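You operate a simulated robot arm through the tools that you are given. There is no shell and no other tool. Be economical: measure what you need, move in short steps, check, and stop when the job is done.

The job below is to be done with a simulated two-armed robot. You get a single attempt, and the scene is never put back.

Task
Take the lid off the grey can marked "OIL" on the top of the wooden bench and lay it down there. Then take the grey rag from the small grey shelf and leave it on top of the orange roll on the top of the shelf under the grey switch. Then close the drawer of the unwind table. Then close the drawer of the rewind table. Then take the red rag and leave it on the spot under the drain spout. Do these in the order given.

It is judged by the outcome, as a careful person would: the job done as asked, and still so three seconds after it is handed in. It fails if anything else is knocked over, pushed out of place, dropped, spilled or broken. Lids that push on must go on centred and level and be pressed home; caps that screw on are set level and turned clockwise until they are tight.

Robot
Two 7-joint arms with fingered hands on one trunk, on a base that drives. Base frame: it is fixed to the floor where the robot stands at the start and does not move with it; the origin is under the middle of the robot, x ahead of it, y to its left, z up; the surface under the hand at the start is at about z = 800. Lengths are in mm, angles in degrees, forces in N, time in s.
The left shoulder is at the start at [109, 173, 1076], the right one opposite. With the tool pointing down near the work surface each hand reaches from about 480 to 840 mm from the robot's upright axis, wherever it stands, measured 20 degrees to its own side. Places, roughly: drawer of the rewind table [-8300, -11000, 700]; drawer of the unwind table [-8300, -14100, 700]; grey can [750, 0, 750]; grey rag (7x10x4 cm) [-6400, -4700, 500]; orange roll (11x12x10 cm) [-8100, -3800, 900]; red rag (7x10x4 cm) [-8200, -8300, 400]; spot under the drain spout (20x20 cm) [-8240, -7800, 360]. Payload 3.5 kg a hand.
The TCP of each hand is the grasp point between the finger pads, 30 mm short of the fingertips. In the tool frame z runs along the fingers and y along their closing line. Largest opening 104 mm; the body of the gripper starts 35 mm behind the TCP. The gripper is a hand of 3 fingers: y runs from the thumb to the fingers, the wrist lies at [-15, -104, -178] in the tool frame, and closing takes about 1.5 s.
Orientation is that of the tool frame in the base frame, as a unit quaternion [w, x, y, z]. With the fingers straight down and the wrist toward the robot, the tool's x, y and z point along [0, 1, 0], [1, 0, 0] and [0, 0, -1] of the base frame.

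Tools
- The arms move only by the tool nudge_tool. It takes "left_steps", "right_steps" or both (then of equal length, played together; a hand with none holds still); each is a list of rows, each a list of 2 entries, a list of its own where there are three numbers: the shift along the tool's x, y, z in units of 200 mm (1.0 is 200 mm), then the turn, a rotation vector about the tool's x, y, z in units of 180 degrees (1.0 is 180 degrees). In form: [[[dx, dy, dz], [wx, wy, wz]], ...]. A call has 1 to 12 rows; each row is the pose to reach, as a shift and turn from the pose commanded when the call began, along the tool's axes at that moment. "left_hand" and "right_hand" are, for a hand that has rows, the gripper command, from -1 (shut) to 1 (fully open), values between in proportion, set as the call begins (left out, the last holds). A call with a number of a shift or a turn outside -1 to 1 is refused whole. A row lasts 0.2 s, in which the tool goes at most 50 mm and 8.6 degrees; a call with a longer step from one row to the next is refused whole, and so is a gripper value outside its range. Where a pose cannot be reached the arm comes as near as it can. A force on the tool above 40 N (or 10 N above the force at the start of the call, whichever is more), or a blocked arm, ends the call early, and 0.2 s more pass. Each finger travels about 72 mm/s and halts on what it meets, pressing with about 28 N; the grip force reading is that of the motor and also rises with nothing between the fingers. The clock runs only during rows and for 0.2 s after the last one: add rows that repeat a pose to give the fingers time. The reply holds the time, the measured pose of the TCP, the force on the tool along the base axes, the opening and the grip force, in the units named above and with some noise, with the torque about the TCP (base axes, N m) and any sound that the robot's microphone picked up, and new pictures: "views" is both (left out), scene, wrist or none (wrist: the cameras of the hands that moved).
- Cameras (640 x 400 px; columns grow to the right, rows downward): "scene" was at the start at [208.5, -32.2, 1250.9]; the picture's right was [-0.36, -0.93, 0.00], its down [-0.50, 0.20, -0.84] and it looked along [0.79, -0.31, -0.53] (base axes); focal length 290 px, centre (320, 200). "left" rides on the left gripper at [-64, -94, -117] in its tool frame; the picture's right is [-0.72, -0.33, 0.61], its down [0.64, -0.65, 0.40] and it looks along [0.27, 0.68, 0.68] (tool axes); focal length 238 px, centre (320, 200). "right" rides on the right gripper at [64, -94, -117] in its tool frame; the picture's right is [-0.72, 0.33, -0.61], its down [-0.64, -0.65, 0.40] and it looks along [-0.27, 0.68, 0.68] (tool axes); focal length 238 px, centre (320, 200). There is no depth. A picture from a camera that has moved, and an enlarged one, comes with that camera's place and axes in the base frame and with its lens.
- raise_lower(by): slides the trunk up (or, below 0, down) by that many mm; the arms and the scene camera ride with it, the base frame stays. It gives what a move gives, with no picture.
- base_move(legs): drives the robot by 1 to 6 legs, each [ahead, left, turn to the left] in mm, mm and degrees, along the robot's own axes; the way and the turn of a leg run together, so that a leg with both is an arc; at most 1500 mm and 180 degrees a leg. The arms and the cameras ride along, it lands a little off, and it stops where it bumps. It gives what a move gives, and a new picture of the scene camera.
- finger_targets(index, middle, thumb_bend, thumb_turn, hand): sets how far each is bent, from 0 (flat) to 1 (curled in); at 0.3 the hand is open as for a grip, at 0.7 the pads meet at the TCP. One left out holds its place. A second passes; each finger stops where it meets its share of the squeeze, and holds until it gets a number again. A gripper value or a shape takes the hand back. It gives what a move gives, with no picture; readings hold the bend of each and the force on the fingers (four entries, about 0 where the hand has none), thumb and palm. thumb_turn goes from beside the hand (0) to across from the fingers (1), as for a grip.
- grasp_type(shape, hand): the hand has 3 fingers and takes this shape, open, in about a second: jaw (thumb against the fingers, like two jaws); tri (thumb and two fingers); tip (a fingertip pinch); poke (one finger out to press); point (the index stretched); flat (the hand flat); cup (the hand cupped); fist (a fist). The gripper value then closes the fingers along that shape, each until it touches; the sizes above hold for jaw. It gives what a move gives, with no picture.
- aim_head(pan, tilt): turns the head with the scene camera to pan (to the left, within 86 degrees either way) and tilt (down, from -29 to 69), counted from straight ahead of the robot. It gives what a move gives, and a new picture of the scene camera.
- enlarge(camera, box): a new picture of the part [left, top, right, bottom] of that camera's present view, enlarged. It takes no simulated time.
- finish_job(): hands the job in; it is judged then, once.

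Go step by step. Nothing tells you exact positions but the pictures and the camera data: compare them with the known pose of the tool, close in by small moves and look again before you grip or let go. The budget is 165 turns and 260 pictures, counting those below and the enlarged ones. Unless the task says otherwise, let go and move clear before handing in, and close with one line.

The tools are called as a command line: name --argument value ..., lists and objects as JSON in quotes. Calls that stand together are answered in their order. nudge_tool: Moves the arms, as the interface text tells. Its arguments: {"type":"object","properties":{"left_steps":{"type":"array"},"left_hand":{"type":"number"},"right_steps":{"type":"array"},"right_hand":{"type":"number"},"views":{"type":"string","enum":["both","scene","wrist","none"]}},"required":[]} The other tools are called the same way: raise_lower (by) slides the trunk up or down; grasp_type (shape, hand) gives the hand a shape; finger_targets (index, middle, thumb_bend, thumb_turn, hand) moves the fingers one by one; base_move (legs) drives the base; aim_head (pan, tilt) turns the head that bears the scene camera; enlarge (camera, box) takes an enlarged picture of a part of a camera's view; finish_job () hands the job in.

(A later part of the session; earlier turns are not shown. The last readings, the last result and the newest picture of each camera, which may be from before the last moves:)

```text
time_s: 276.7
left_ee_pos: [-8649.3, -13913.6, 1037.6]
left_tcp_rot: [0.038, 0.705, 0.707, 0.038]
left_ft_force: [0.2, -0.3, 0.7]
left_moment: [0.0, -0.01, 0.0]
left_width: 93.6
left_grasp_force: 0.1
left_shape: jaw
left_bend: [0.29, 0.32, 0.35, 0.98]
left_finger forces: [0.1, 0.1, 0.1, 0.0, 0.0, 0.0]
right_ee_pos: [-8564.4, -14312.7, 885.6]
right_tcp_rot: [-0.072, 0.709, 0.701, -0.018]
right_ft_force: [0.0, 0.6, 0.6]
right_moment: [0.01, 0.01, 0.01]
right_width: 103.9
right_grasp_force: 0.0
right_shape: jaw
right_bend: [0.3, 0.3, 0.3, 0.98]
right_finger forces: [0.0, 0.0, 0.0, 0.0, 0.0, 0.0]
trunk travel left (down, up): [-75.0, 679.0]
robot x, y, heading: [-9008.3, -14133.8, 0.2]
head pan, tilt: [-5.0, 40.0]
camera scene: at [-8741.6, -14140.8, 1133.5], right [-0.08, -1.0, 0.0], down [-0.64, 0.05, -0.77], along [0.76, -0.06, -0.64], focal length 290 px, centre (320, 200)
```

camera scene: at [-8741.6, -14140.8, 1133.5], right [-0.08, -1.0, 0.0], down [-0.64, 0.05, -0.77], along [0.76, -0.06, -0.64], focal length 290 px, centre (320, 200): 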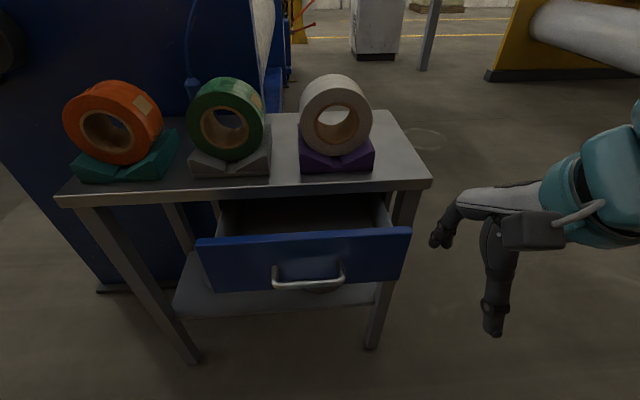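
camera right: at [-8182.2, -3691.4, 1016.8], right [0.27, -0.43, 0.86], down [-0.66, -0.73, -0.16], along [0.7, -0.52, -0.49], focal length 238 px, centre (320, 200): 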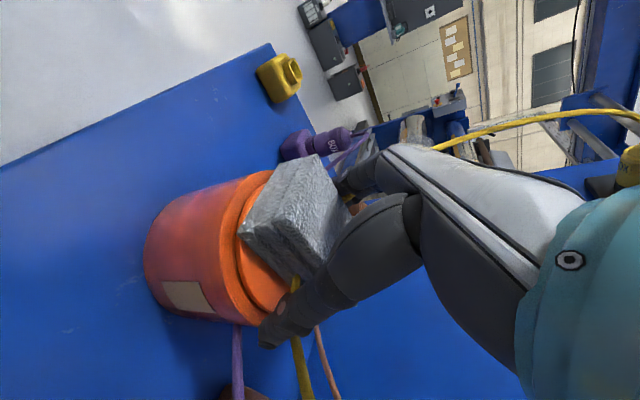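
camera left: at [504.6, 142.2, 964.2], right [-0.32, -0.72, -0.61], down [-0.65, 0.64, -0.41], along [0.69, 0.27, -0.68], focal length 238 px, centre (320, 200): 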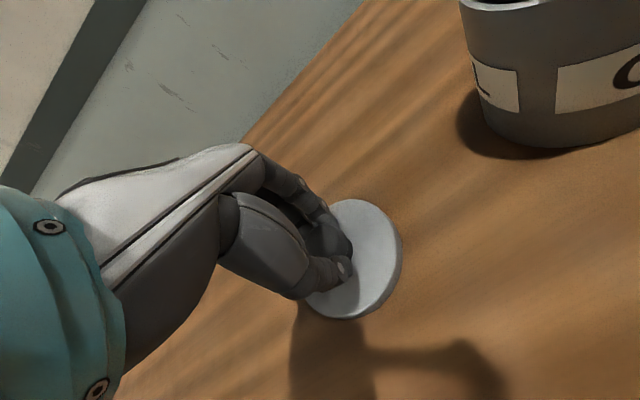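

I'll close the right hand, lay it sideways (fingers pointing left) in front of the drawer face, ready to push with the flat of the hand.

nudge_tool --right_steps '[[[0.08, 0.02, 0.09], [0, 0.043, 0]], [[0.16, 0.04, 0.18], [0, 0.086, 0]], [[0.25, 0.06, 0.28], [0, 0.13, 0]], [[0.33, 0.08, 0.37], [0, 0.173, 0]], [[0.42, 0.1, 0.47], [0, 0.216, 0]], [[0.5, 0.12, 0.56], [0, 0.26, 0]], [[0.58, 0.14, 0.65], [0, 0.303, 0]], [[0.67, 0.17, 0.74], [0, 0.346, 0]], [[0.755, 0.2, 0.84], [0, 0.389, 0]], [[0.755, 0.2, 0.84], [0, 0.389, 0]]]' --right_hand -1

```text
time_s: 278.9
left_ee_pos: [-8647.9, -13914.4, 1037.4]
left_tcp_rot: [0.038, 0.706, 0.706, 0.038]
left_ft_force: [0.5, 0.7, 0.0]
left_moment: [-0.02, 0.02, 0.04]
left_width: 93.5
left_grasp_force: 0.0
left_shape: jaw
left_bend: [0.29, 0.32, 0.35, 0.98]
left_finger forces: [0.1, 0.0, 0.1, 0.1, 0.0, 0.0]
right_ee_pos: [-8542.6, -14147.9, 726.0]
right_tcp_rot: [-0.461, 0.591, 0.532, 0.393]
right_ft_force: [0.0, 0.0, 0.2]
right_moment: [0.0, 0.0, 0.0]
right_width: 0.0
right_grasp_force: 27.8
right_shape: jaw
right_bend: [0.7, 0.7, 0.47, 1.0]
right_finger forces: [0.0, 0.1, 0.0, 0.1, 0.0, 0.0]
right hand out of reach, approached as far as the arm can: row 1, 2, 3, 4, 5, 6
trunk travel left (down, up): [-75.0, 679.0]
robot x, y, heading: [-9009.7, -14133.9, 0.2]
head pan, tilt: [-5.0, 40.0]
camera scene: at [-8741.6, -14140.9, 1133.6], right [-0.08, -1.0, 0.0], down [-0.64, 0.05, -0.77], along [0.76, -0.06, -0.64], focal length 290 px, centre (320, 200)
camera right: at [-8625.3, -14242.9, 828.8], right [0.25, -0.79, -0.57], down [-0.74, 0.22, -0.64], along [0.63, 0.58, -0.52], focal length 238 px, centre (320, 200)
```

scene: 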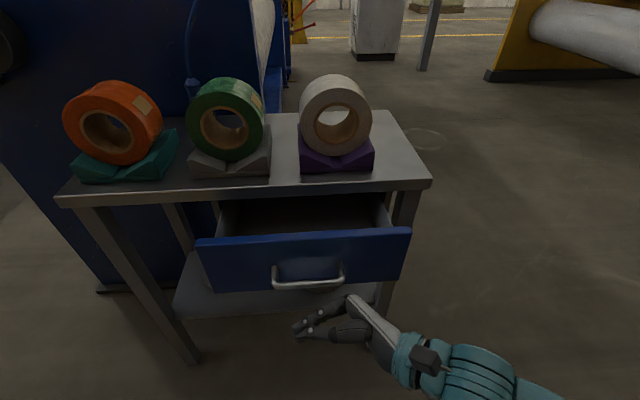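
right: 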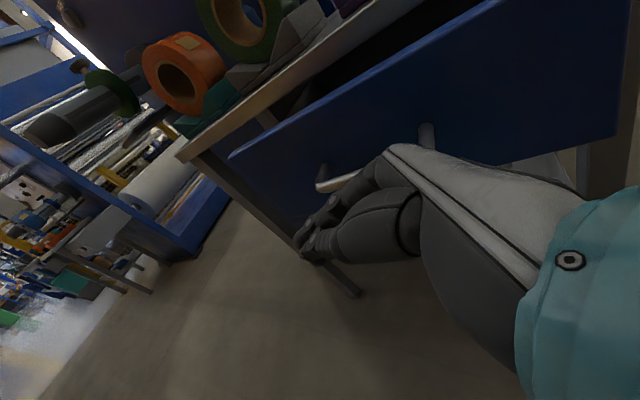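

The hand is just in front of the handle. I'll move up slightly above the handle bar and push forward.

nudge_tool --right_steps '[[[0.09, -0.01, -0.024], [0, 0, 0]], [[0.1, 0.1, -0.027], [0, 0, 0]], [[0.11, 0.2, -0.03], [0, 0, 0]], [[0.123, 0.286, -0.032], [0, 0, 0]], [[0.15, 0.48, -0.036], [0, 0, 0]]]'

```text
time_s: 280.1
left_ee_pos: [-8647.4, -13913.9, 1037.2]
left_tcp_rot: [0.038, 0.706, 0.707, 0.039]
left_ft_force: [-0.4, 0.1, 0.3]
left_moment: [-0.02, 0.0, 0.03]
left_width: 93.5
left_grasp_force: 0.2
left_shape: jaw
left_bend: [0.29, 0.32, 0.35, 0.98]
left_finger forces: [0.1, 0.0, 0.0, 0.0, 0.1, 0.1]
right_ee_pos: [-8442.7, -14147.6, 744.2]
right_tcp_rot: [-0.461, 0.591, 0.532, 0.393]
right_ft_force: [0.2, -0.2, 0.2]
right_moment: [-0.04, -0.01, -0.01]
right_width: 0.0
right_grasp_force: 27.8
right_shape: jaw
right_bend: [0.7, 0.7, 0.47, 1.0]
right_finger forces: [0.1, 0.0, 0.0, 0.0, 0.1, 0.0]
trunk travel left (down, up): [-75.0, 679.0]
robot x, y, heading: [-9006.9, -14136.2, 0.4]
head pan, tilt: [-5.0, 40.0]
camera scene: at [-8741.6, -14140.9, 1133.5], right [-0.08, -1.0, 0.0], down [-0.64, 0.05, -0.77], along [0.76, -0.06, -0.64], focal length 290 px, centre (320, 200)
camera right: at [-8524.5, -14242.2, 847.7], right [0.25, -0.79, -0.57], down [-0.74, 0.22, -0.64], along [0.63, 0.58, -0.52], focal length 238 px, centre (320, 200)
```

scene: 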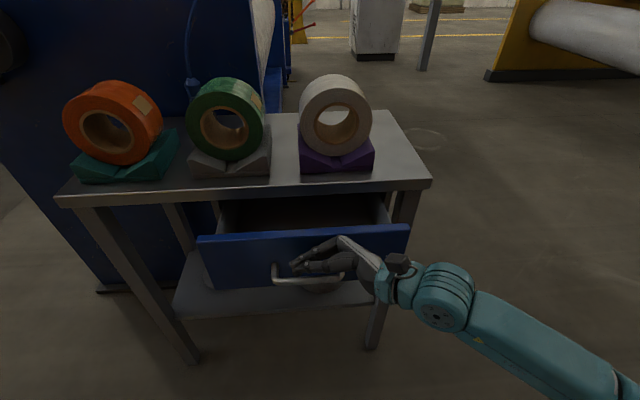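
right: 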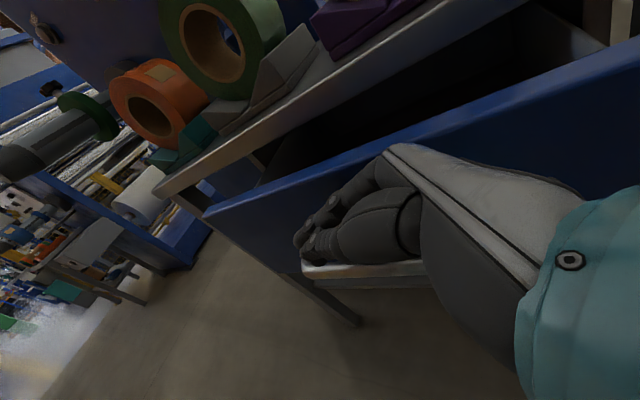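

Now touching distance; push forward steadily.

nudge_tool --right_steps '[[[0.012, 0.1, -0.002], [0, 0, 0]], [[0.025, 0.2, -0.005], [0, 0, 0]], [[0.037, 0.3, -0.008], [0, 0, 0]], [[0.05, 0.4, -0.01], [0, 0, 0]], [[0.062, 0.5, -0.013], [0, 0, 0]]]'

```text
time_s: 281.3
left_ee_pos: [-8648.2, -13915.8, 1037.8]
left_tcp_rot: [0.038, 0.705, 0.707, 0.038]
left_ft_force: [0.5, -0.2, 0.2]
left_moment: [-0.02, -0.02, -0.02]
left_width: 93.6
left_grasp_force: 0.1
left_shape: jaw
left_bend: [0.29, 0.32, 0.35, 0.98]
left_finger forces: [0.0, 0.1, 0.0, 0.0, 0.0, 0.1]
right_ee_pos: [-8342.8, -14147.8, 744.6]
right_tcp_rot: [-0.461, 0.592, 0.533, 0.392]
right_ft_force: [0.1, -0.1, -0.7]
right_moment: [-0.01, 0.0, -0.02]
right_width: 0.0
right_grasp_force: 27.7
right_shape: jaw
right_bend: [0.7, 0.7, 0.47, 1.0]
right_finger forces: [0.1, 0.1, 0.1, 0.0, 0.1, 0.1]
trunk travel left (down, up): [-75.0, 679.0]
robot x, y, heading: [-9008.5, -14135.6, 0.2]
head pan, tilt: [-5.0, 40.0]
camera scene: at [-8741.4, -14140.8, 1133.5], right [-0.08, -1.0, 0.0], down [-0.64, 0.05, -0.77], along [0.76, -0.06, -0.64], focal length 290 px, centre (320, 200)
camera right: at [-8425.0, -14243.2, 848.1], right [0.25, -0.79, -0.57], down [-0.74, 0.22, -0.64], along [0.63, 0.58, -0.52], focal length 238 px, centre (320, 200)
```

scene: 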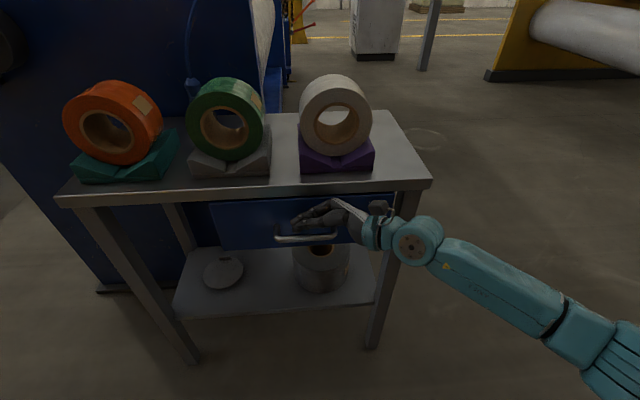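
right: 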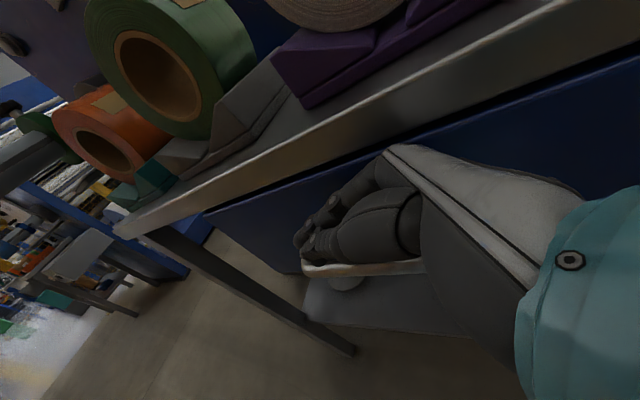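

The drawer slides freely and is nearly in. Continue in smaller steps until it stops.

nudge_tool --right_steps '[[[0.006, 0.05, -0.001], [0, 0, 0]], [[0.012, 0.1, -0.002], [0, 0, 0]], [[0.018, 0.15, -0.004], [0, 0, 0]], [[0.025, 0.2, -0.005], [0, 0, 0]], [[0.03, 0.24, -0.006], [0, 0, 0]], [[0.035, 0.28, -0.007], [0, 0, 0]], [[0.04, 0.32, -0.008], [0, 0, 0]]]'

```text
time_s: 281.8
left_ee_pos: [-8649.7, -13915.8, 1037.7]
left_tcp_rot: [0.038, 0.706, 0.706, 0.039]
left_ft_force: [0.1, 0.6, 0.5]
left_moment: [-0.02, 0.0, 0.02]
left_width: 93.5
left_grasp_force: 0.1
left_shape: jaw
left_bend: [0.29, 0.32, 0.35, 0.98]
left_finger forces: [0.0, 0.0, 0.0, 0.1, 0.0, 0.0]
right_ee_pos: [-8338.2, -14145.5, 741.9]
right_tcp_rot: [-0.465, 0.59, 0.533, 0.388]
right_ft_force: [-16.2, 0.0, 3.8]
right_moment: [-0.21, -0.21, -1.03]
right_width: 0.0
right_grasp_force: 28.0
right_shape: jaw
right_bend: [0.7, 0.7, 0.47, 1.0]
right_finger forces: [0.0, 16.3, 0.0, 0.0, 0.1, 0.1]
trunk travel left (down, up): [-75.0, 679.0]
robot x, y, heading: [-9010.8, -14131.6, -0.0]
head pan, tilt: [-5.0, 40.0]
stopped in row 2 (right hand): the force on the tool passed its limit at 48 N (the readings are from after the stop); the commanded pose is now the measured one
camera scene: at [-8744.1, -14141.6, 1134.1], right [-0.09, -1.0, 0.0], down [-0.64, 0.06, -0.77], along [0.76, -0.07, -0.64], focal length 290 px, centre (320, 200)
camera right: at [-8417.8, -14241.4, 846.2], right [0.26, -0.78, -0.57], down [-0.75, 0.21, -0.63], along [0.62, 0.58, -0.53], focal length 238 px, centre (320, 200)
```

scene: 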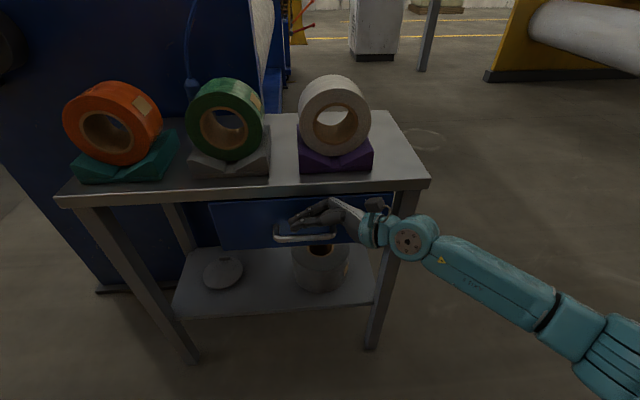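
right: 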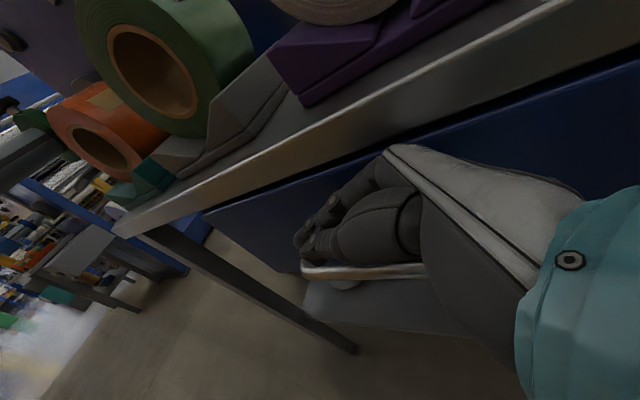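

It stopped firmly with the finger on the face — likely fully closed. I'll withdraw the hand and look.

nudge_tool --right_steps '[[[-0.02, -0.2, 0.005], [0, 0, 0]], [[-0.05, -0.4, 0.01], [0, 0, 0]], [[-0.07, -0.6, 0.015], [0, 0, 0]], [[-0.09, -0.8, 0.02], [0, 0, 0]]]' --views "wrist"

enlarge --camera "scene" --box '[170, 150, 450, 320]'

```text
time_s: 282.8
left_ee_pos: [-8648.6, -13914.9, 1037.3]
left_tcp_rot: [0.039, 0.706, 0.706, 0.039]
left_ft_force: [0.4, -0.2, 0.1]
left_moment: [0.0, 0.05, 0.02]
left_width: 93.5
left_grasp_force: 0.1
left_shape: jaw
left_bend: [0.29, 0.32, 0.35, 0.98]
left_finger forces: [0.0, 0.1, 0.0, 0.0, 0.1, 0.1]
right_ee_pos: [-8494.1, -14146.3, 743.1]
right_tcp_rot: [-0.464, 0.592, 0.532, 0.388]
right_ft_force: [-0.4, -0.7, 0.1]
right_moment: [0.0, 0.0, 0.0]
right_width: 0.2
right_grasp_force: 27.7
right_shape: jaw
right_bend: [0.7, 0.7, 0.47, 1.0]
right_finger forces: [0.0, 0.0, 0.0, 0.1, 0.0, 0.0]
trunk travel left (down, up): [-75.0, 679.0]
robot x, y, heading: [-9008.0, -14134.8, 0.2]
head pan, tilt: [-5.0, 40.0]
camera right: at [-8575.0, -14241.6, 848.3], right [0.25, -0.79, -0.57], down [-0.75, 0.22, -0.63], along [0.62, 0.58, -0.53], focal length 238 px, centre (320, 200)
```

right: 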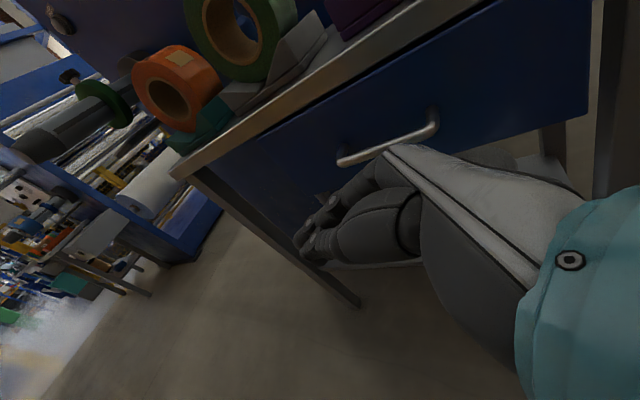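

```text
2.29 times, centred on (310, 235) of scene
camera zoom: at [-8742.2, -14141.3, 1133.6], right [-0.08, -1.0, 0.0], down [-0.64, 0.05, -0.77], along [0.76, -0.07, -0.64], focal length 663 px, centre (343, 120)
```

zoom: 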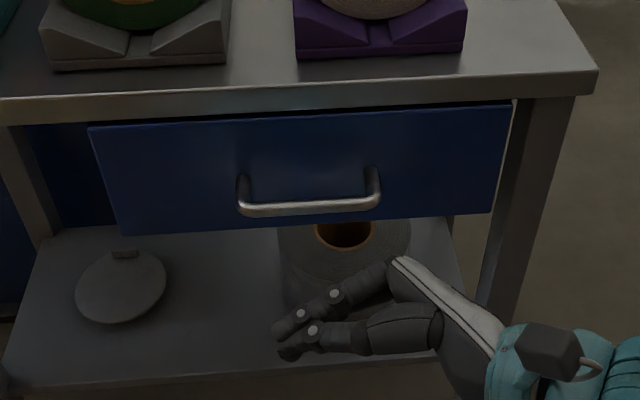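

The unwind drawer is closed flush. I'll draw the right hand back and strafe left along the aisle to the rewind table at y≈-11000.

nudge_tool --right_steps '[[[0, -0.2, 0], [0, 0, 0]], [[0.0, -0.35, 0.0], [0, 0, 0]], [[0, -0.5, 0], [0, 0, 0]]]' --views "none"

base_move --legs '[[0, 1450, 0]]'

aim_head --pan 45 --tilt 30

```text
time_s: 283.6
left_ee_pos: [-8647.8, -13915.3, 1037.6]
left_tcp_rot: [0.038, 0.707, 0.706, 0.038]
left_ft_force: [-0.6, -0.2, -0.3]
left_moment: [0.0, 0.0, -0.02]
left_width: 93.7
left_grasp_force: 0.1
left_shape: jaw
left_bend: [0.29, 0.32, 0.35, 0.98]
left_finger forces: [0.0, 0.1, 0.0, 0.0, 0.0, 0.0]
right_ee_pos: [-8595.3, -14146.9, 755.8]
right_tcp_rot: [-0.464, 0.591, 0.534, 0.388]
right_ft_force: [0.3, 0.3, -0.3]
right_moment: [0.02, 0.0, -0.02]
right_width: 0.3
right_grasp_force: 27.6
right_shape: jaw
right_bend: [0.7, 0.7, 0.47, 1.0]
right_finger forces: [0.0, 0.0, 0.1, 0.0, 0.1, 0.1]
trunk travel left (down, up): [-75.0, 679.0]
robot x, y, heading: [-9010.3, -14137.3, -0.1]
head pan, tilt: [-5.0, 40.0]
```

```text
time_s: 290.8
left_ee_pos: [-8650.9, -12453.5, 1037.7]
left_tcp_rot: [0.038, 0.708, 0.705, 0.037]
left_ft_force: [0.1, 0.0, -0.2]
left_moment: [-0.01, -0.02, -0.03]
left_width: 93.4
left_grasp_force: 0.0
left_shape: jaw
left_bend: [0.29, 0.32, 0.35, 0.98]
left_finger forces: [0.0, 0.0, 0.0, 0.0, 0.1, 0.1]
right_ee_pos: [-8597.2, -12683.9, 756.7]
right_tcp_rot: [-0.464, 0.592, 0.533, 0.388]
right_ft_force: [0.2, -0.3, -0.1]
right_moment: [0.02, 0.01, -0.04]
right_width: 0.0
right_grasp_force: 28.6
right_shape: jaw
right_bend: [0.7, 0.7, 0.47, 1.0]
right_finger forces: [0.0, 0.0, 0.0, 0.0, 0.0, 0.0]
trunk travel left (down, up): [-75.0, 679.0]
robot x, y, heading: [-9007.6, -12674.4, 0.0]
head pan, tilt: [-5.0, 40.0]
camera scene: at [-8744.2, -12679.6, 1133.5], right [-0.09, -1.0, 0.0], down [-0.64, 0.06, -0.77], along [0.76, -0.07, -0.64], focal length 290 px, centre (320, 200)
```

scene: 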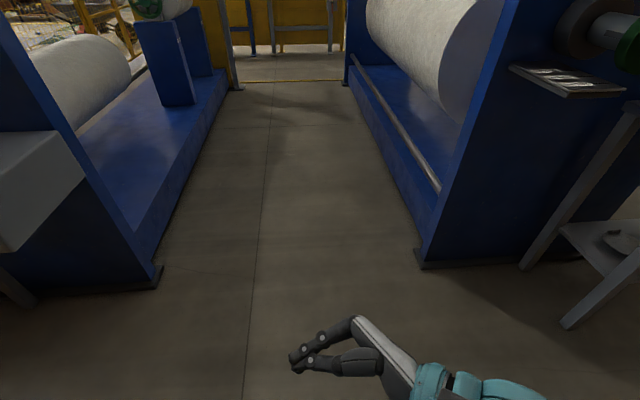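

```text
time_s: 292.0
left_ee_pos: [-8651.0, -12452.7, 1036.9]
left_tcp_rot: [0.039, 0.708, 0.705, 0.038]
left_ft_force: [0.0, 0.4, 0.9]
left_moment: [-0.01, 0.01, 0.02]
left_width: 93.7
left_grasp_force: 0.1
left_shape: jaw
left_bend: [0.29, 0.32, 0.35, 0.98]
left_finger forces: [0.1, 0.1, 0.0, 0.1, 0.0, 0.0]
right_ee_pos: [-8596.6, -12684.5, 757.2]
right_tcp_rot: [-0.464, 0.592, 0.533, 0.388]
right_ft_force: [0.2, -0.2, 0.3]
right_moment: [-0.01, -0.02, 0.0]
right_width: 0.0
right_grasp_force: 27.5
right_shape: jaw
right_bend: [0.7, 0.7, 0.47, 1.0]
right_finger forces: [0.0, 0.0, 0.1, 0.0, 0.1, 0.1]
trunk travel left (down, up): [-75.0, 679.0]
robot x, y, heading: [-9015.0, -12674.1, 0.1]
head pan, tilt: [45.0, 30.0]
camera scene: at [-8765.0, -12608.4, 1148.9], right [0.71, -0.71, 0.0], down [-0.35, -0.35, -0.87], along [0.61, 0.61, -0.5], focal length 290 px, centre (320, 200)
```

scene: 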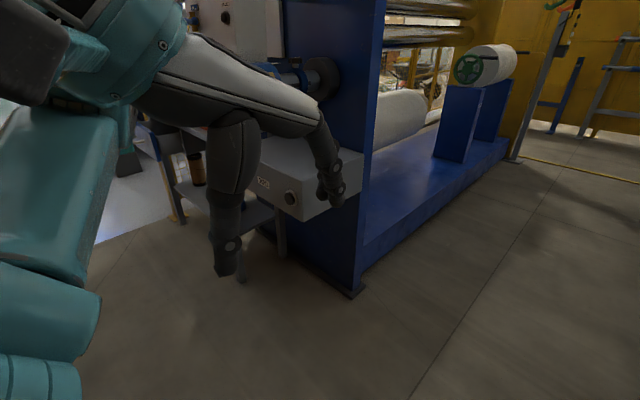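

A grey control box protrudes ahead to the left. I'll raise the trunk so the hands pass above it, and keep a bit back.

raise_lower --by 320

base_move --legs '[[-70, 500, 0]]'

aim_head --pan 30 --tilt 40

```text
time_s: 295.2
left_ee_pos: [-8648.7, -12454.3, 1357.4]
left_tcp_rot: [0.039, 0.707, 0.705, 0.038]
left_ft_force: [-0.3, -0.4, 0.2]
left_moment: [0.02, 0.0, -0.02]
left_width: 93.4
left_grasp_force: 0.1
left_shape: jaw
left_bend: [0.29, 0.32, 0.35, 0.98]
left_finger forces: [0.0, 0.0, 0.1, 0.0, 0.0, 0.1]
right_ee_pos: [-8596.1, -12685.4, 1076.3]
right_tcp_rot: [-0.464, 0.593, 0.532, 0.388]
right_ft_force: [0.3, 0.4, 0.3]
right_moment: [0.0, 0.01, -0.01]
right_width: 0.0
right_grasp_force: 27.9
right_shape: jaw
right_bend: [0.7, 0.7, 0.47, 1.0]
right_finger forces: [0.0, 0.1, 0.0, 0.0, 0.0, 0.1]
trunk travel left (down, up): [-395.0, 359.0]
robot x, y, heading: [-9014.1, -12670.6, 0.4]
head pan, tilt: [45.0, 30.0]
```

```text
time_s: 298.1
left_ee_pos: [-8719.6, -11957.2, 1356.5]
left_tcp_rot: [0.039, 0.707, 0.705, 0.038]
left_ft_force: [-0.7, -0.1, -0.3]
left_moment: [-0.02, -0.03, 0.0]
left_width: 93.5
left_grasp_force: 0.1
left_shape: jaw
left_bend: [0.29, 0.32, 0.35, 0.98]
left_finger forces: [0.1, 0.0, 0.1, 0.0, 0.0, 0.1]
right_ee_pos: [-8665.6, -12188.5, 1077.3]
right_tcp_rot: [-0.465, 0.592, 0.533, 0.388]
right_ft_force: [-0.6, 0.5, 0.0]
right_moment: [0.0, 0.03, -0.02]
right_width: 0.0
right_grasp_force: 27.7
right_shape: jaw
right_bend: [0.7, 0.7, 0.47, 1.0]
right_finger forces: [0.1, 0.0, 0.0, 0.0, 0.0, 0.1]
trunk travel left (down, up): [-395.0, 359.0]
robot x, y, heading: [-9077.3, -12177.0, 0.1]
head pan, tilt: [45.0, 30.0]
camera scene: at [-8976.7, -12111.5, 1479.3], right [0.71, -0.71, 0.0], down [-0.35, -0.35, -0.87], along [0.61, 0.61, -0.5], focal length 290 px, centre (320, 200)
```

scene: 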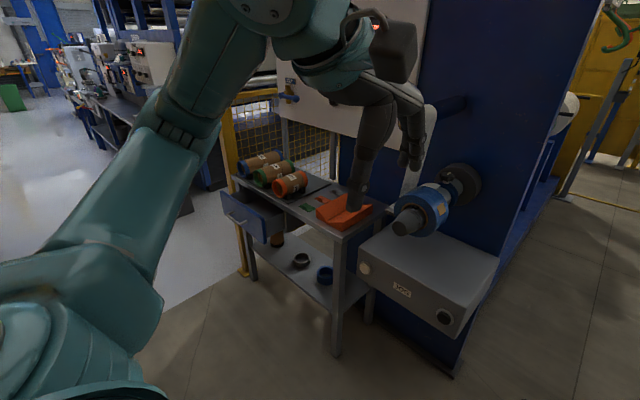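

```text
time_s: 298.9
left_ee_pos: [-8717.9, -11958.4, 1358.1]
left_tcp_rot: [0.037, 0.707, 0.706, 0.038]
left_ft_force: [0.1, 0.5, 0.5]
left_moment: [0.03, 0.01, 0.03]
left_width: 93.3
left_grasp_force: 0.0
left_shape: jaw
left_bend: [0.29, 0.32, 0.35, 0.98]
left_finger forces: [0.1, 0.1, 0.1, 0.0, 0.1, 0.0]
right_ee_pos: [-8665.3, -12188.4, 1076.2]
right_tcp_rot: [-0.465, 0.592, 0.533, 0.387]
right_ft_force: [-0.3, -1.0, 0.1]
right_moment: [0.0, 0.01, 0.0]
right_width: 0.4
right_grasp_force: 27.9
right_shape: jaw
right_bend: [0.7, 0.7, 0.47, 1.0]
right_finger forces: [0.0, 0.0, 0.0, 0.0, 0.1, 0.0]
trunk travel left (down, up): [-395.0, 359.0]
robot x, y, heading: [-9079.6, -12175.1, -0.3]
head pan, tilt: [30.0, 40.0]
camera scene: at [-8967.0, -12133.5, 1464.0], right [0.5, -0.87, 0.0], down [-0.56, -0.32, -0.77], along [0.66, 0.38, -0.64], focal length 290 px, centre (320, 200)
```

scene: 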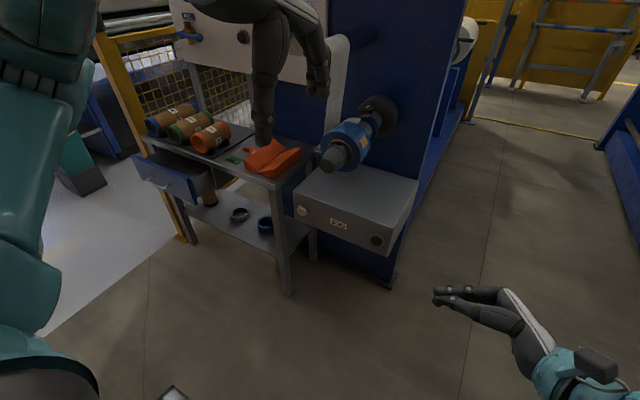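

The rewind drawer's face is at about [-8400, -11055]. I'll strafe until it's straight ahead, then lower the trunk again.

base_move --legs '[[0, 1120, 0], [60, 0, 0]]'

aim_head --pan 0 --tilt 50

```text
time_s: 305.1
left_ee_pos: [-8662.2, -10861.1, 1357.5]
left_tcp_rot: [0.037, 0.705, 0.708, 0.037]
left_ft_force: [0.0, 1.3, -0.8]
left_moment: [0.03, 0.02, 0.0]
left_width: 93.6
left_grasp_force: 0.0
left_shape: jaw
left_bend: [0.29, 0.32, 0.35, 0.98]
left_finger forces: [0.1, 0.1, 0.0, 0.1, 0.1, 0.0]
right_ee_pos: [-8607.2, -11092.9, 1075.7]
right_tcp_rot: [-0.465, 0.591, 0.534, 0.387]
right_ft_force: [0.1, 0.0, -0.3]
right_moment: [0.01, 0.0, 0.01]
right_width: 0.1
right_grasp_force: 28.1
right_shape: jaw
right_bend: [0.7, 0.7, 0.47, 1.0]
right_finger forces: [0.0, 0.0, 0.0, 0.0, 0.0, 0.1]
trunk travel left (down, up): [-395.0, 359.0]
robot x, y, heading: [-9021.8, -11081.5, 0.7]
head pan, tilt: [30.0, 40.0]
camera scene: at [-8908.5, -11038.9, 1463.8], right [0.51, -0.86, 0.0], down [-0.56, -0.32, -0.77], along [0.66, 0.39, -0.64], focal length 290 px, centre (320, 200)
```

scene: 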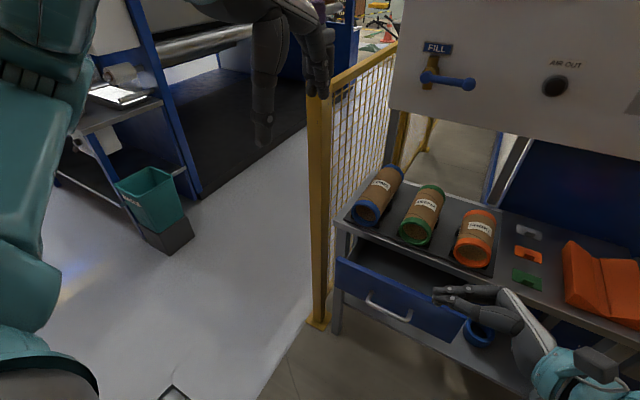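

```text
time_s: 306.0
left_ee_pos: [-8663.9, -10862.2, 1358.0]
left_tcp_rot: [0.038, 0.704, 0.708, 0.039]
left_ft_force: [-1.0, 0.3, -0.1]
left_moment: [0.02, -0.01, 0.02]
left_width: 93.7
left_grasp_force: 0.0
left_shape: jaw
left_bend: [0.29, 0.32, 0.35, 0.98]
left_finger forces: [0.0, 0.1, 0.0, 0.0, 0.0, 0.1]
right_ee_pos: [-8607.5, -11092.5, 1077.0]
right_tcp_rot: [-0.466, 0.591, 0.533, 0.386]
right_ft_force: [0.3, 0.5, -0.9]
right_moment: [-0.01, 0.03, 0.0]
right_width: 0.0
right_grasp_force: 27.7
right_shape: jaw
right_bend: [0.7, 0.7, 0.47, 1.0]
right_finger forces: [0.0, 0.0, 0.0, 0.0, 0.1, 0.0]
trunk travel left (down, up): [-395.0, 359.0]
robot x, y, heading: [-9024.2, -11080.9, 0.4]
head pan, tilt: [0.0, 50.0]
camera scene: at [-8906.3, -11081.4, 1449.8], right [0.01, -1.0, 0.0], down [-0.77, -0.01, -0.64], along [0.64, 0.0, -0.77], focal length 290 px, centre (320, 200)
```

scene: 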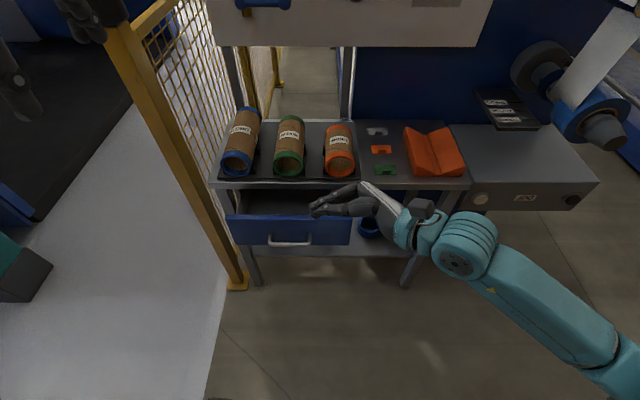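

The drawer is centered at y≈-10992. I'll shift left 90 mm and lower the trunk.

base_move --legs '[[0, 88, 0]]'

raise_lower --by -320

aim_head --pan -5 --tilt 40

```text
time_s: 307.1
left_ee_pos: [-8663.7, -10773.8, 1357.5]
left_tcp_rot: [0.038, 0.705, 0.708, 0.038]
left_ft_force: [0.7, 0.1, -0.7]
left_moment: [-0.03, 0.02, 0.03]
left_width: 93.5
left_grasp_force: 0.1
left_shape: jaw
left_bend: [0.29, 0.32, 0.35, 0.98]
left_finger forces: [0.0, 0.1, 0.0, 0.1, 0.0, 0.0]
right_ee_pos: [-8608.1, -11005.2, 1076.8]
right_tcp_rot: [-0.466, 0.59, 0.535, 0.386]
right_ft_force: [0.3, 1.5, 0.5]
right_moment: [0.06, 0.01, 0.0]
right_width: 0.1
right_grasp_force: 27.5
right_shape: jaw
right_bend: [0.7, 0.7, 0.47, 1.0]
right_finger forces: [0.0, 0.0, 0.1, 0.1, 0.0, 0.0]
trunk travel left (down, up): [-395.0, 359.0]
robot x, y, heading: [-9021.9, -10994.8, 0.1]
head pan, tilt: [0.0, 50.0]
camera scene: at [-8907.1, -10993.7, 1449.8], right [0.01, -1.0, 0.0], down [-0.77, -0.01, -0.64], along [0.64, 0.0, -0.77], focal length 290 px, centre (320, 200)
```

scene: 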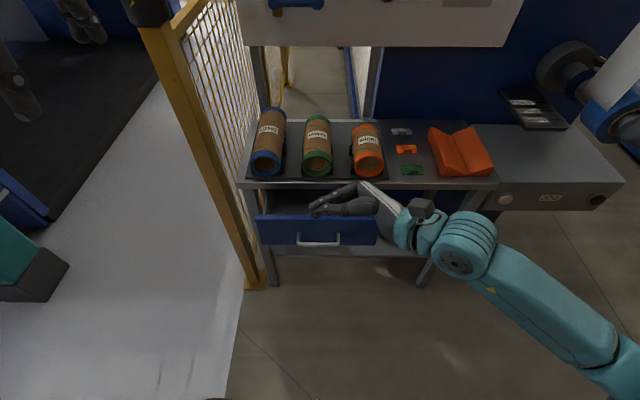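

```text
time_s: 310.3
left_ee_pos: [-8664.8, -10774.5, 1037.6]
left_tcp_rot: [0.037, 0.705, 0.707, 0.038]
left_ft_force: [0.6, -0.5, 0.3]
left_moment: [0.0, 0.02, -0.01]
left_width: 93.3
left_grasp_force: 0.0
left_shape: jaw
left_bend: [0.29, 0.32, 0.35, 0.98]
left_finger forces: [0.0, 0.0, 0.1, 0.1, 0.0, 0.1]
right_ee_pos: [-8608.8, -11006.2, 756.3]
right_tcp_rot: [-0.466, 0.59, 0.534, 0.386]
right_ft_force: [0.6, -0.7, 0.3]
right_moment: [-0.04, 0.0, 0.02]
right_width: 0.0
right_grasp_force: 28.1
right_shape: jaw
right_bend: [0.7, 0.7, 0.47, 1.0]
right_finger forces: [0.0, 0.0, 0.0, 0.1, 0.0, 0.1]
trunk travel left (down, up): [-75.0, 679.0]
robot x, y, heading: [-9022.2, -10993.3, 0.4]
head pan, tilt: [0.0, 50.0]
```

```text
time_s: 311.0
left_ee_pos: [-8663.9, -10774.4, 1036.4]
left_tcp_rot: [0.038, 0.705, 0.707, 0.039]
left_ft_force: [0.2, -0.2, -0.3]
left_moment: [0.01, -0.02, 0.03]
left_width: 93.8
left_grasp_force: 0.1
left_shape: jaw
left_bend: [0.29, 0.32, 0.35, 0.98]
left_finger forces: [0.0, 0.0, 0.1, 0.0, 0.0, 0.0]
right_ee_pos: [-8609.3, -11004.6, 757.3]
right_tcp_rot: [-0.465, 0.59, 0.535, 0.387]
right_ft_force: [0.2, -0.2, 0.3]
right_moment: [0.01, 0.02, 0.01]
right_width: 0.0
right_grasp_force: 28.5
right_shape: jaw
right_bend: [0.7, 0.7, 0.47, 1.0]
right_finger forces: [0.0, 0.0, 0.0, 0.0, 0.0, 0.1]
trunk travel left (down, up): [-75.0, 679.0]
robot x, y, heading: [-9026.6, -10994.3, 0.3]
head pan, tilt: [-5.0, 40.0]
camera scene: at [-8756.9, -11000.9, 1133.5], right [-0.08, -1.0, 0.0], down [-0.64, 0.05, -0.77], along [0.76, -0.06, -0.64], focal length 290 px, centre (320, 200)
```

scene: 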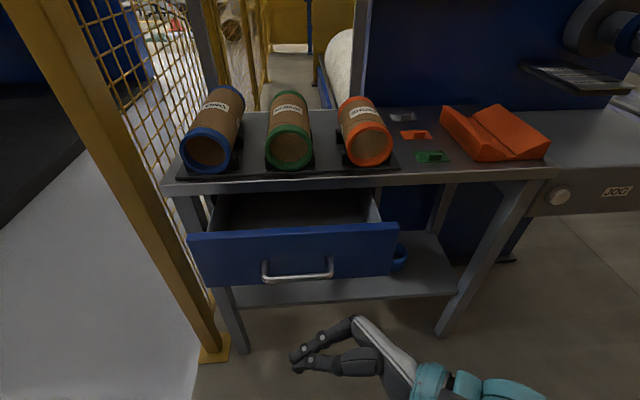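

Same layout as before. I'll push forward at the same height.

nudge_tool --right_steps '[[[-0.03, 0.15, 0.01], [0, 0, 0]], [[-0.02, 0.3, 0.01], [0, 0, 0]], [[0.0, 0.45, 0.0], [0, 0, 0]], [[0.02, 0.6, 0], [0, 0, 0]], [[0.035, 0.7, 0], [0, 0, 0]], [[0.046, 0.8, -0.005], [0, 0, 0]], [[0.057, 0.9, -0.008], [0, 0, 0]], [[0.068, 0.99, -0.01], [0, 0, 0]]]'

```text
time_s: 312.8
left_ee_pos: [-8663.9, -10774.7, 1037.7]
left_tcp_rot: [0.038, 0.705, 0.707, 0.039]
left_ft_force: [-0.3, -0.4, 0.1]
left_moment: [-0.01, 0.04, 0.02]
left_width: 93.5
left_grasp_force: 0.0
left_shape: jaw
left_bend: [0.29, 0.32, 0.35, 0.98]
left_finger forces: [0.1, 0.0, 0.1, 0.1, 0.1, 0.0]
right_ee_pos: [-8409.7, -11002.9, 742.4]
right_tcp_rot: [-0.466, 0.59, 0.535, 0.386]
right_ft_force: [0.1, 0.1, 0.5]
right_moment: [-0.02, 0.01, 0.02]
right_width: 0.1
right_grasp_force: 28.4
right_shape: jaw
right_bend: [0.7, 0.7, 0.47, 1.0]
right_finger forces: [0.0, 0.0, 0.0, 0.0, 0.1, 0.0]
trunk travel left (down, up): [-75.0, 679.0]
robot x, y, heading: [-9021.1, -10996.2, 0.3]
head pan, tilt: [-5.0, 40.0]
camera scene: at [-8756.7, -11000.9, 1133.5], right [-0.08, -1.0, 0.0], down [-0.64, 0.05, -0.77], along [0.76, -0.06, -0.64], focal length 290 px, centre (320, 200)
camera right: at [-8490.5, -11098.2, 846.5], right [0.25, -0.78, -0.57], down [-0.75, 0.21, -0.63], along [0.61, 0.58, -0.53], focal length 238 px, centre (320, 200)
```

scene: 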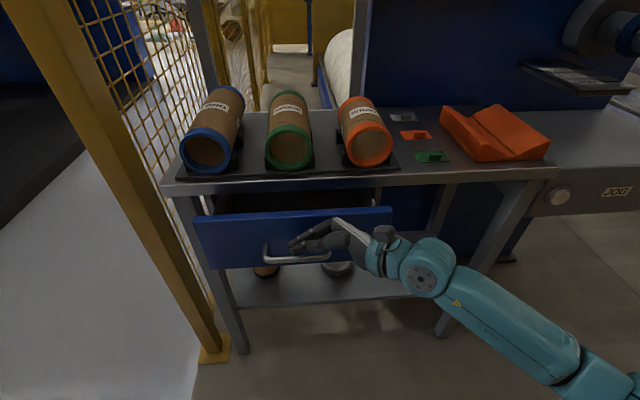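
right: 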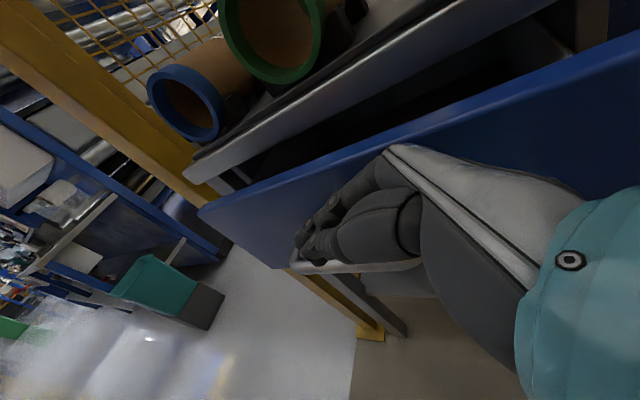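

It's moving in. Continue until it stops.

nudge_tool --right_steps '[[[0.01, 0.08, -0.002], [0, 0, 0]], [[0.02, 0.16, -0.004], [0, 0, 0]], [[0.03, 0.24, -0.006], [0, 0, 0]], [[0.038, 0.3, -0.008], [0, 0, 0]], [[0.044, 0.35, -0.009], [0, 0, 0]], [[0.05, 0.4, -0.01], [0, 0, 0]], [[0.055, 0.44, -0.011], [0, 0, 0]], [[0.06, 0.48, -0.012], [0, 0, 0]], [[0.065, 0.52, -0.013], [0, 0, 0]], [[0.07, 0.56, -0.014], [0, 0, 0]]]'

```text
time_s: 314.3
left_ee_pos: [-8666.8, -10775.2, 1037.9]
left_tcp_rot: [0.038, 0.706, 0.706, 0.039]
left_ft_force: [-0.4, -0.8, 0.0]
left_moment: [0.01, -0.01, 0.0]
left_width: 93.5
left_grasp_force: 0.0
left_shape: jaw
left_bend: [0.29, 0.32, 0.35, 0.98]
left_finger forces: [0.0, 0.1, 0.0, 0.0, 0.0, 0.0]
right_ee_pos: [-8336.0, -10998.9, 737.9]
right_tcp_rot: [-0.47, 0.589, 0.537, 0.379]
right_ft_force: [-18.6, -1.3, 4.4]
right_moment: [-0.25, -0.21, -1.08]
right_width: 0.0
right_grasp_force: 28.3
right_shape: jaw
right_bend: [0.7, 0.7, 0.47, 1.0]
right_finger forces: [0.1, 17.8, 0.0, 0.0, 0.1, 0.0]
trunk travel left (down, up): [-75.0, 679.0]
robot x, y, heading: [-9025.9, -10995.9, 0.1]
head pan, tilt: [-5.0, 40.0]
stopped in row 7 (right hand): the force on the tool passed its limit at 55 N (the readings are from after the stop); the commanded pose is now the measured one
camera scene: at [-8759.7, -11001.7, 1134.1], right [-0.08, -1.0, 0.0], down [-0.64, 0.05, -0.77], along [0.76, -0.06, -0.64], focal length 290 px, centre (320, 200)
camera right: at [-8414.0, -11094.9, 844.0], right [0.26, -0.78, -0.57], down [-0.76, 0.2, -0.62], along [0.6, 0.59, -0.54], focal length 238 px, centre (320, 200)
```

scene: 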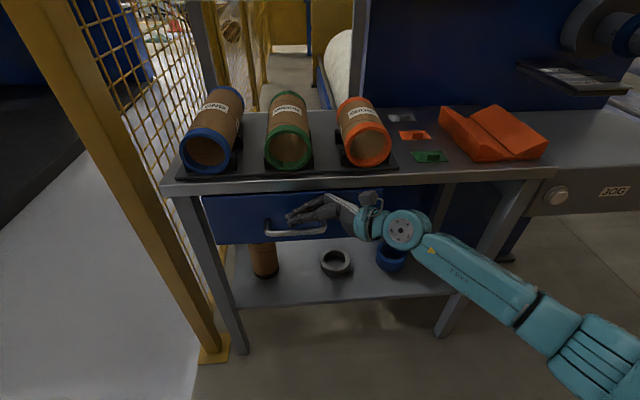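
right: 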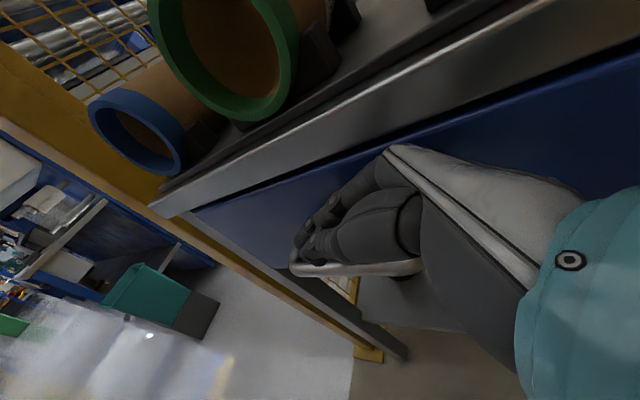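

It stopped at the same place as the first drawer. Withdraw and check.

nudge_tool --right_steps '[[[-0.02, -0.2, 0.005], [0, 0, 0]], [[-0.05, -0.4, 0.01], [0, 0, 0]], [[-0.07, -0.6, 0.015], [0, 0, 0]], [[-0.09, -0.8, 0.02], [0, 0, 0]], [[-0.1, -1.0, 0.02], [0, 0, 0]]]' --views "none"

enlarge --camera "scene" --box '[150, 140, 450, 320]'

nudge_tool --right_steps '[[[0.1, -0.05, -0.09], [0, -0.043, 0]], [[0.2, -0.1, -0.18], [0, -0.086, 0]], [[0.3, -0.15, -0.28], [0, -0.13, 0]], [[0.4, -0.15, -0.37], [0, -0.173, 0]], [[0.5, -0.15, -0.47], [0, -0.216, 0]], [[0.6, -0.15, -0.56], [0, -0.26, 0]], [[0.7, -0.15, -0.65], [0, -0.303, 0]], [[0.8, -0.15, -0.74], [0, -0.346, 0]], [[0.9, -0.15, -0.84], [0, -0.389, 0]]]' --right_hand 1 --views "none"

```text
time_s: 315.5
left_ee_pos: [-8664.6, -10774.3, 1038.7]
left_tcp_rot: [0.038, 0.705, 0.707, 0.039]
left_ft_force: [1.0, -0.6, 0.1]
left_moment: [0.03, 0.01, 0.01]
left_width: 93.5
left_grasp_force: 0.2
left_shape: jaw
left_bend: [0.29, 0.32, 0.35, 0.98]
left_finger forces: [0.0, 0.1, 0.0, 0.1, 0.0, 0.0]
right_ee_pos: [-8532.7, -11006.0, 744.8]
right_tcp_rot: [-0.469, 0.592, 0.534, 0.38]
right_ft_force: [0.2, 0.0, 0.4]
right_moment: [0.03, 0.02, -0.01]
right_width: 0.1
right_grasp_force: 27.8
right_shape: jaw
right_bend: [0.7, 0.7, 0.47, 1.0]
right_finger forces: [0.0, 0.0, 0.0, 0.0, 0.0, 0.1]
trunk travel left (down, up): [-75.0, 679.0]
robot x, y, heading: [-9024.5, -10993.4, 0.5]
head pan, tilt: [-5.0, 40.0]
```

```text
2.13 times, centred on (300, 230) of scene
camera zoom: at [-8757.6, -11001.4, 1133.6], right [-0.08, -1.0, 0.0], down [-0.64, 0.05, -0.77], along [0.76, -0.06, -0.64], focal length 618 px, centre (363, 136)
```

zoom: 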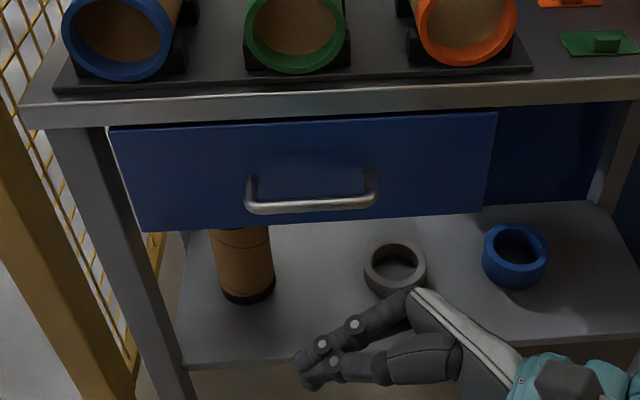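

```text
time_s: 317.5
left_ee_pos: [-8664.6, -10774.2, 1038.5]
left_tcp_rot: [0.038, 0.705, 0.707, 0.04]
left_ft_force: [0.2, -0.4, 0.0]
left_moment: [0.01, 0.0, -0.01]
left_width: 93.6
left_grasp_force: 0.1
left_shape: jaw
left_bend: [0.29, 0.32, 0.35, 0.98]
left_finger forces: [0.0, 0.1, 0.0, 0.0, 0.0, 0.0]
right_ee_pos: [-8529.1, -11118.5, 968.1]
right_tcp_rot: [-0.077, 0.702, 0.707, -0.029]
right_ft_force: [-0.2, 0.2, 0.1]
right_moment: [-0.04, 0.0, 0.04]
right_width: 103.9
right_grasp_force: 0.1
right_shape: jaw
right_bend: [0.3, 0.3, 0.3, 0.98]
right_finger forces: [0.1, 0.0, 0.0, 0.0, 0.0, 0.1]
trunk travel left (down, up): [-75.0, 679.0]
robot x, y, heading: [-9022.8, -10998.8, 0.3]
head pan, tilt: [-5.0, 40.0]
```

The rewind drawer is closed. Next is the red rag; I'll strafe left back up the aisle to y≈-8600.

base_move --legs '[[0, 700, 0], [-130, 500, 0], [0, 1150, 0]]'

aim_head --pan 15 --tilt 35

```text
time_s: 329.3
left_ee_pos: [-8818.1, -8454.8, 1037.5]
left_tcp_rot: [0.038, 0.705, 0.707, 0.038]
left_ft_force: [-0.4, 0.1, -0.1]
left_moment: [-0.01, -0.03, 0.02]
left_width: 93.5
left_grasp_force: 0.0
left_shape: jaw
left_bend: [0.29, 0.32, 0.35, 0.98]
left_finger forces: [0.0, 0.1, 0.0, 0.0, 0.0, 0.0]
right_ee_pos: [-8684.6, -8796.7, 967.5]
right_tcp_rot: [-0.078, 0.701, 0.708, -0.028]
right_ft_force: [-0.3, -0.7, 0.0]
right_moment: [-0.04, -0.01, 0.0]
right_width: 103.6
right_grasp_force: 0.0
right_shape: jaw
right_bend: [0.3, 0.3, 0.3, 0.98]
right_finger forces: [0.1, 0.0, 0.1, 0.0, 0.0, 0.0]
trunk travel left (down, up): [-75.0, 679.0]
robot x, y, heading: [-9174.2, -8674.0, 0.3]
head pan, tilt: [-5.0, 40.0]
camera scene: at [-8911.4, -8681.5, 1133.5], right [-0.08, -1.0, 0.0], down [-0.64, 0.05, -0.77], along [0.76, -0.06, -0.64], focal length 290 px, centre (320, 200)
```

scene: 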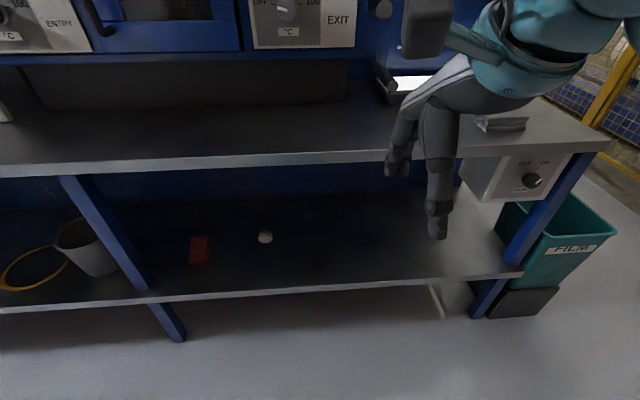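

```text
time_s: 330.1
left_ee_pos: [-8818.7, -8454.5, 1038.0]
left_tcp_rot: [0.037, 0.705, 0.707, 0.039]
left_ft_force: [0.3, 0.8, -0.5]
left_moment: [0.02, 0.0, -0.05]
left_width: 93.5
left_grasp_force: 0.0
left_shape: jaw
left_bend: [0.29, 0.32, 0.35, 0.98]
left_finger forces: [0.0, 0.1, 0.0, 0.1, 0.0, 0.1]
right_ee_pos: [-8683.2, -8797.1, 966.9]
right_tcp_rot: [-0.078, 0.701, 0.708, -0.027]
right_ft_force: [-0.4, 0.8, -0.4]
right_moment: [-0.01, 0.04, -0.01]
right_width: 103.6
right_grasp_force: 0.0
right_shape: jaw
right_bend: [0.3, 0.3, 0.3, 0.98]
right_finger forces: [0.0, 0.0, 0.0, 0.1, 0.0, 0.0]
trunk travel left (down, up): [-75.0, 679.0]
robot x, y, heading: [-9180.4, -8673.5, 0.4]
head pan, tilt: [15.0, 35.0]
camera scene: at [-8911.2, -8651.4, 1141.1], right [0.26, -0.96, 0.0], down [-0.55, -0.15, -0.82], along [0.79, 0.22, -0.57], focal length 290 px, centre (320, 200)
```

scene: 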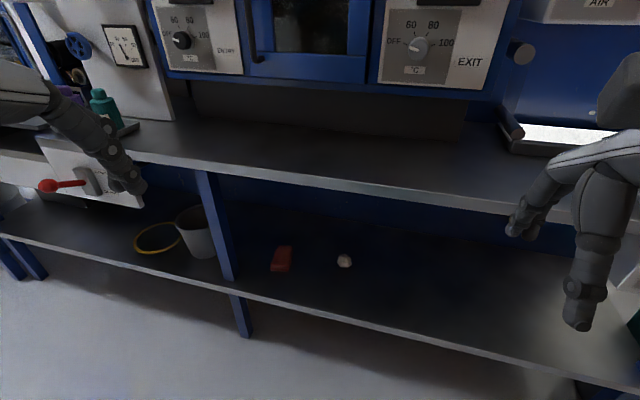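

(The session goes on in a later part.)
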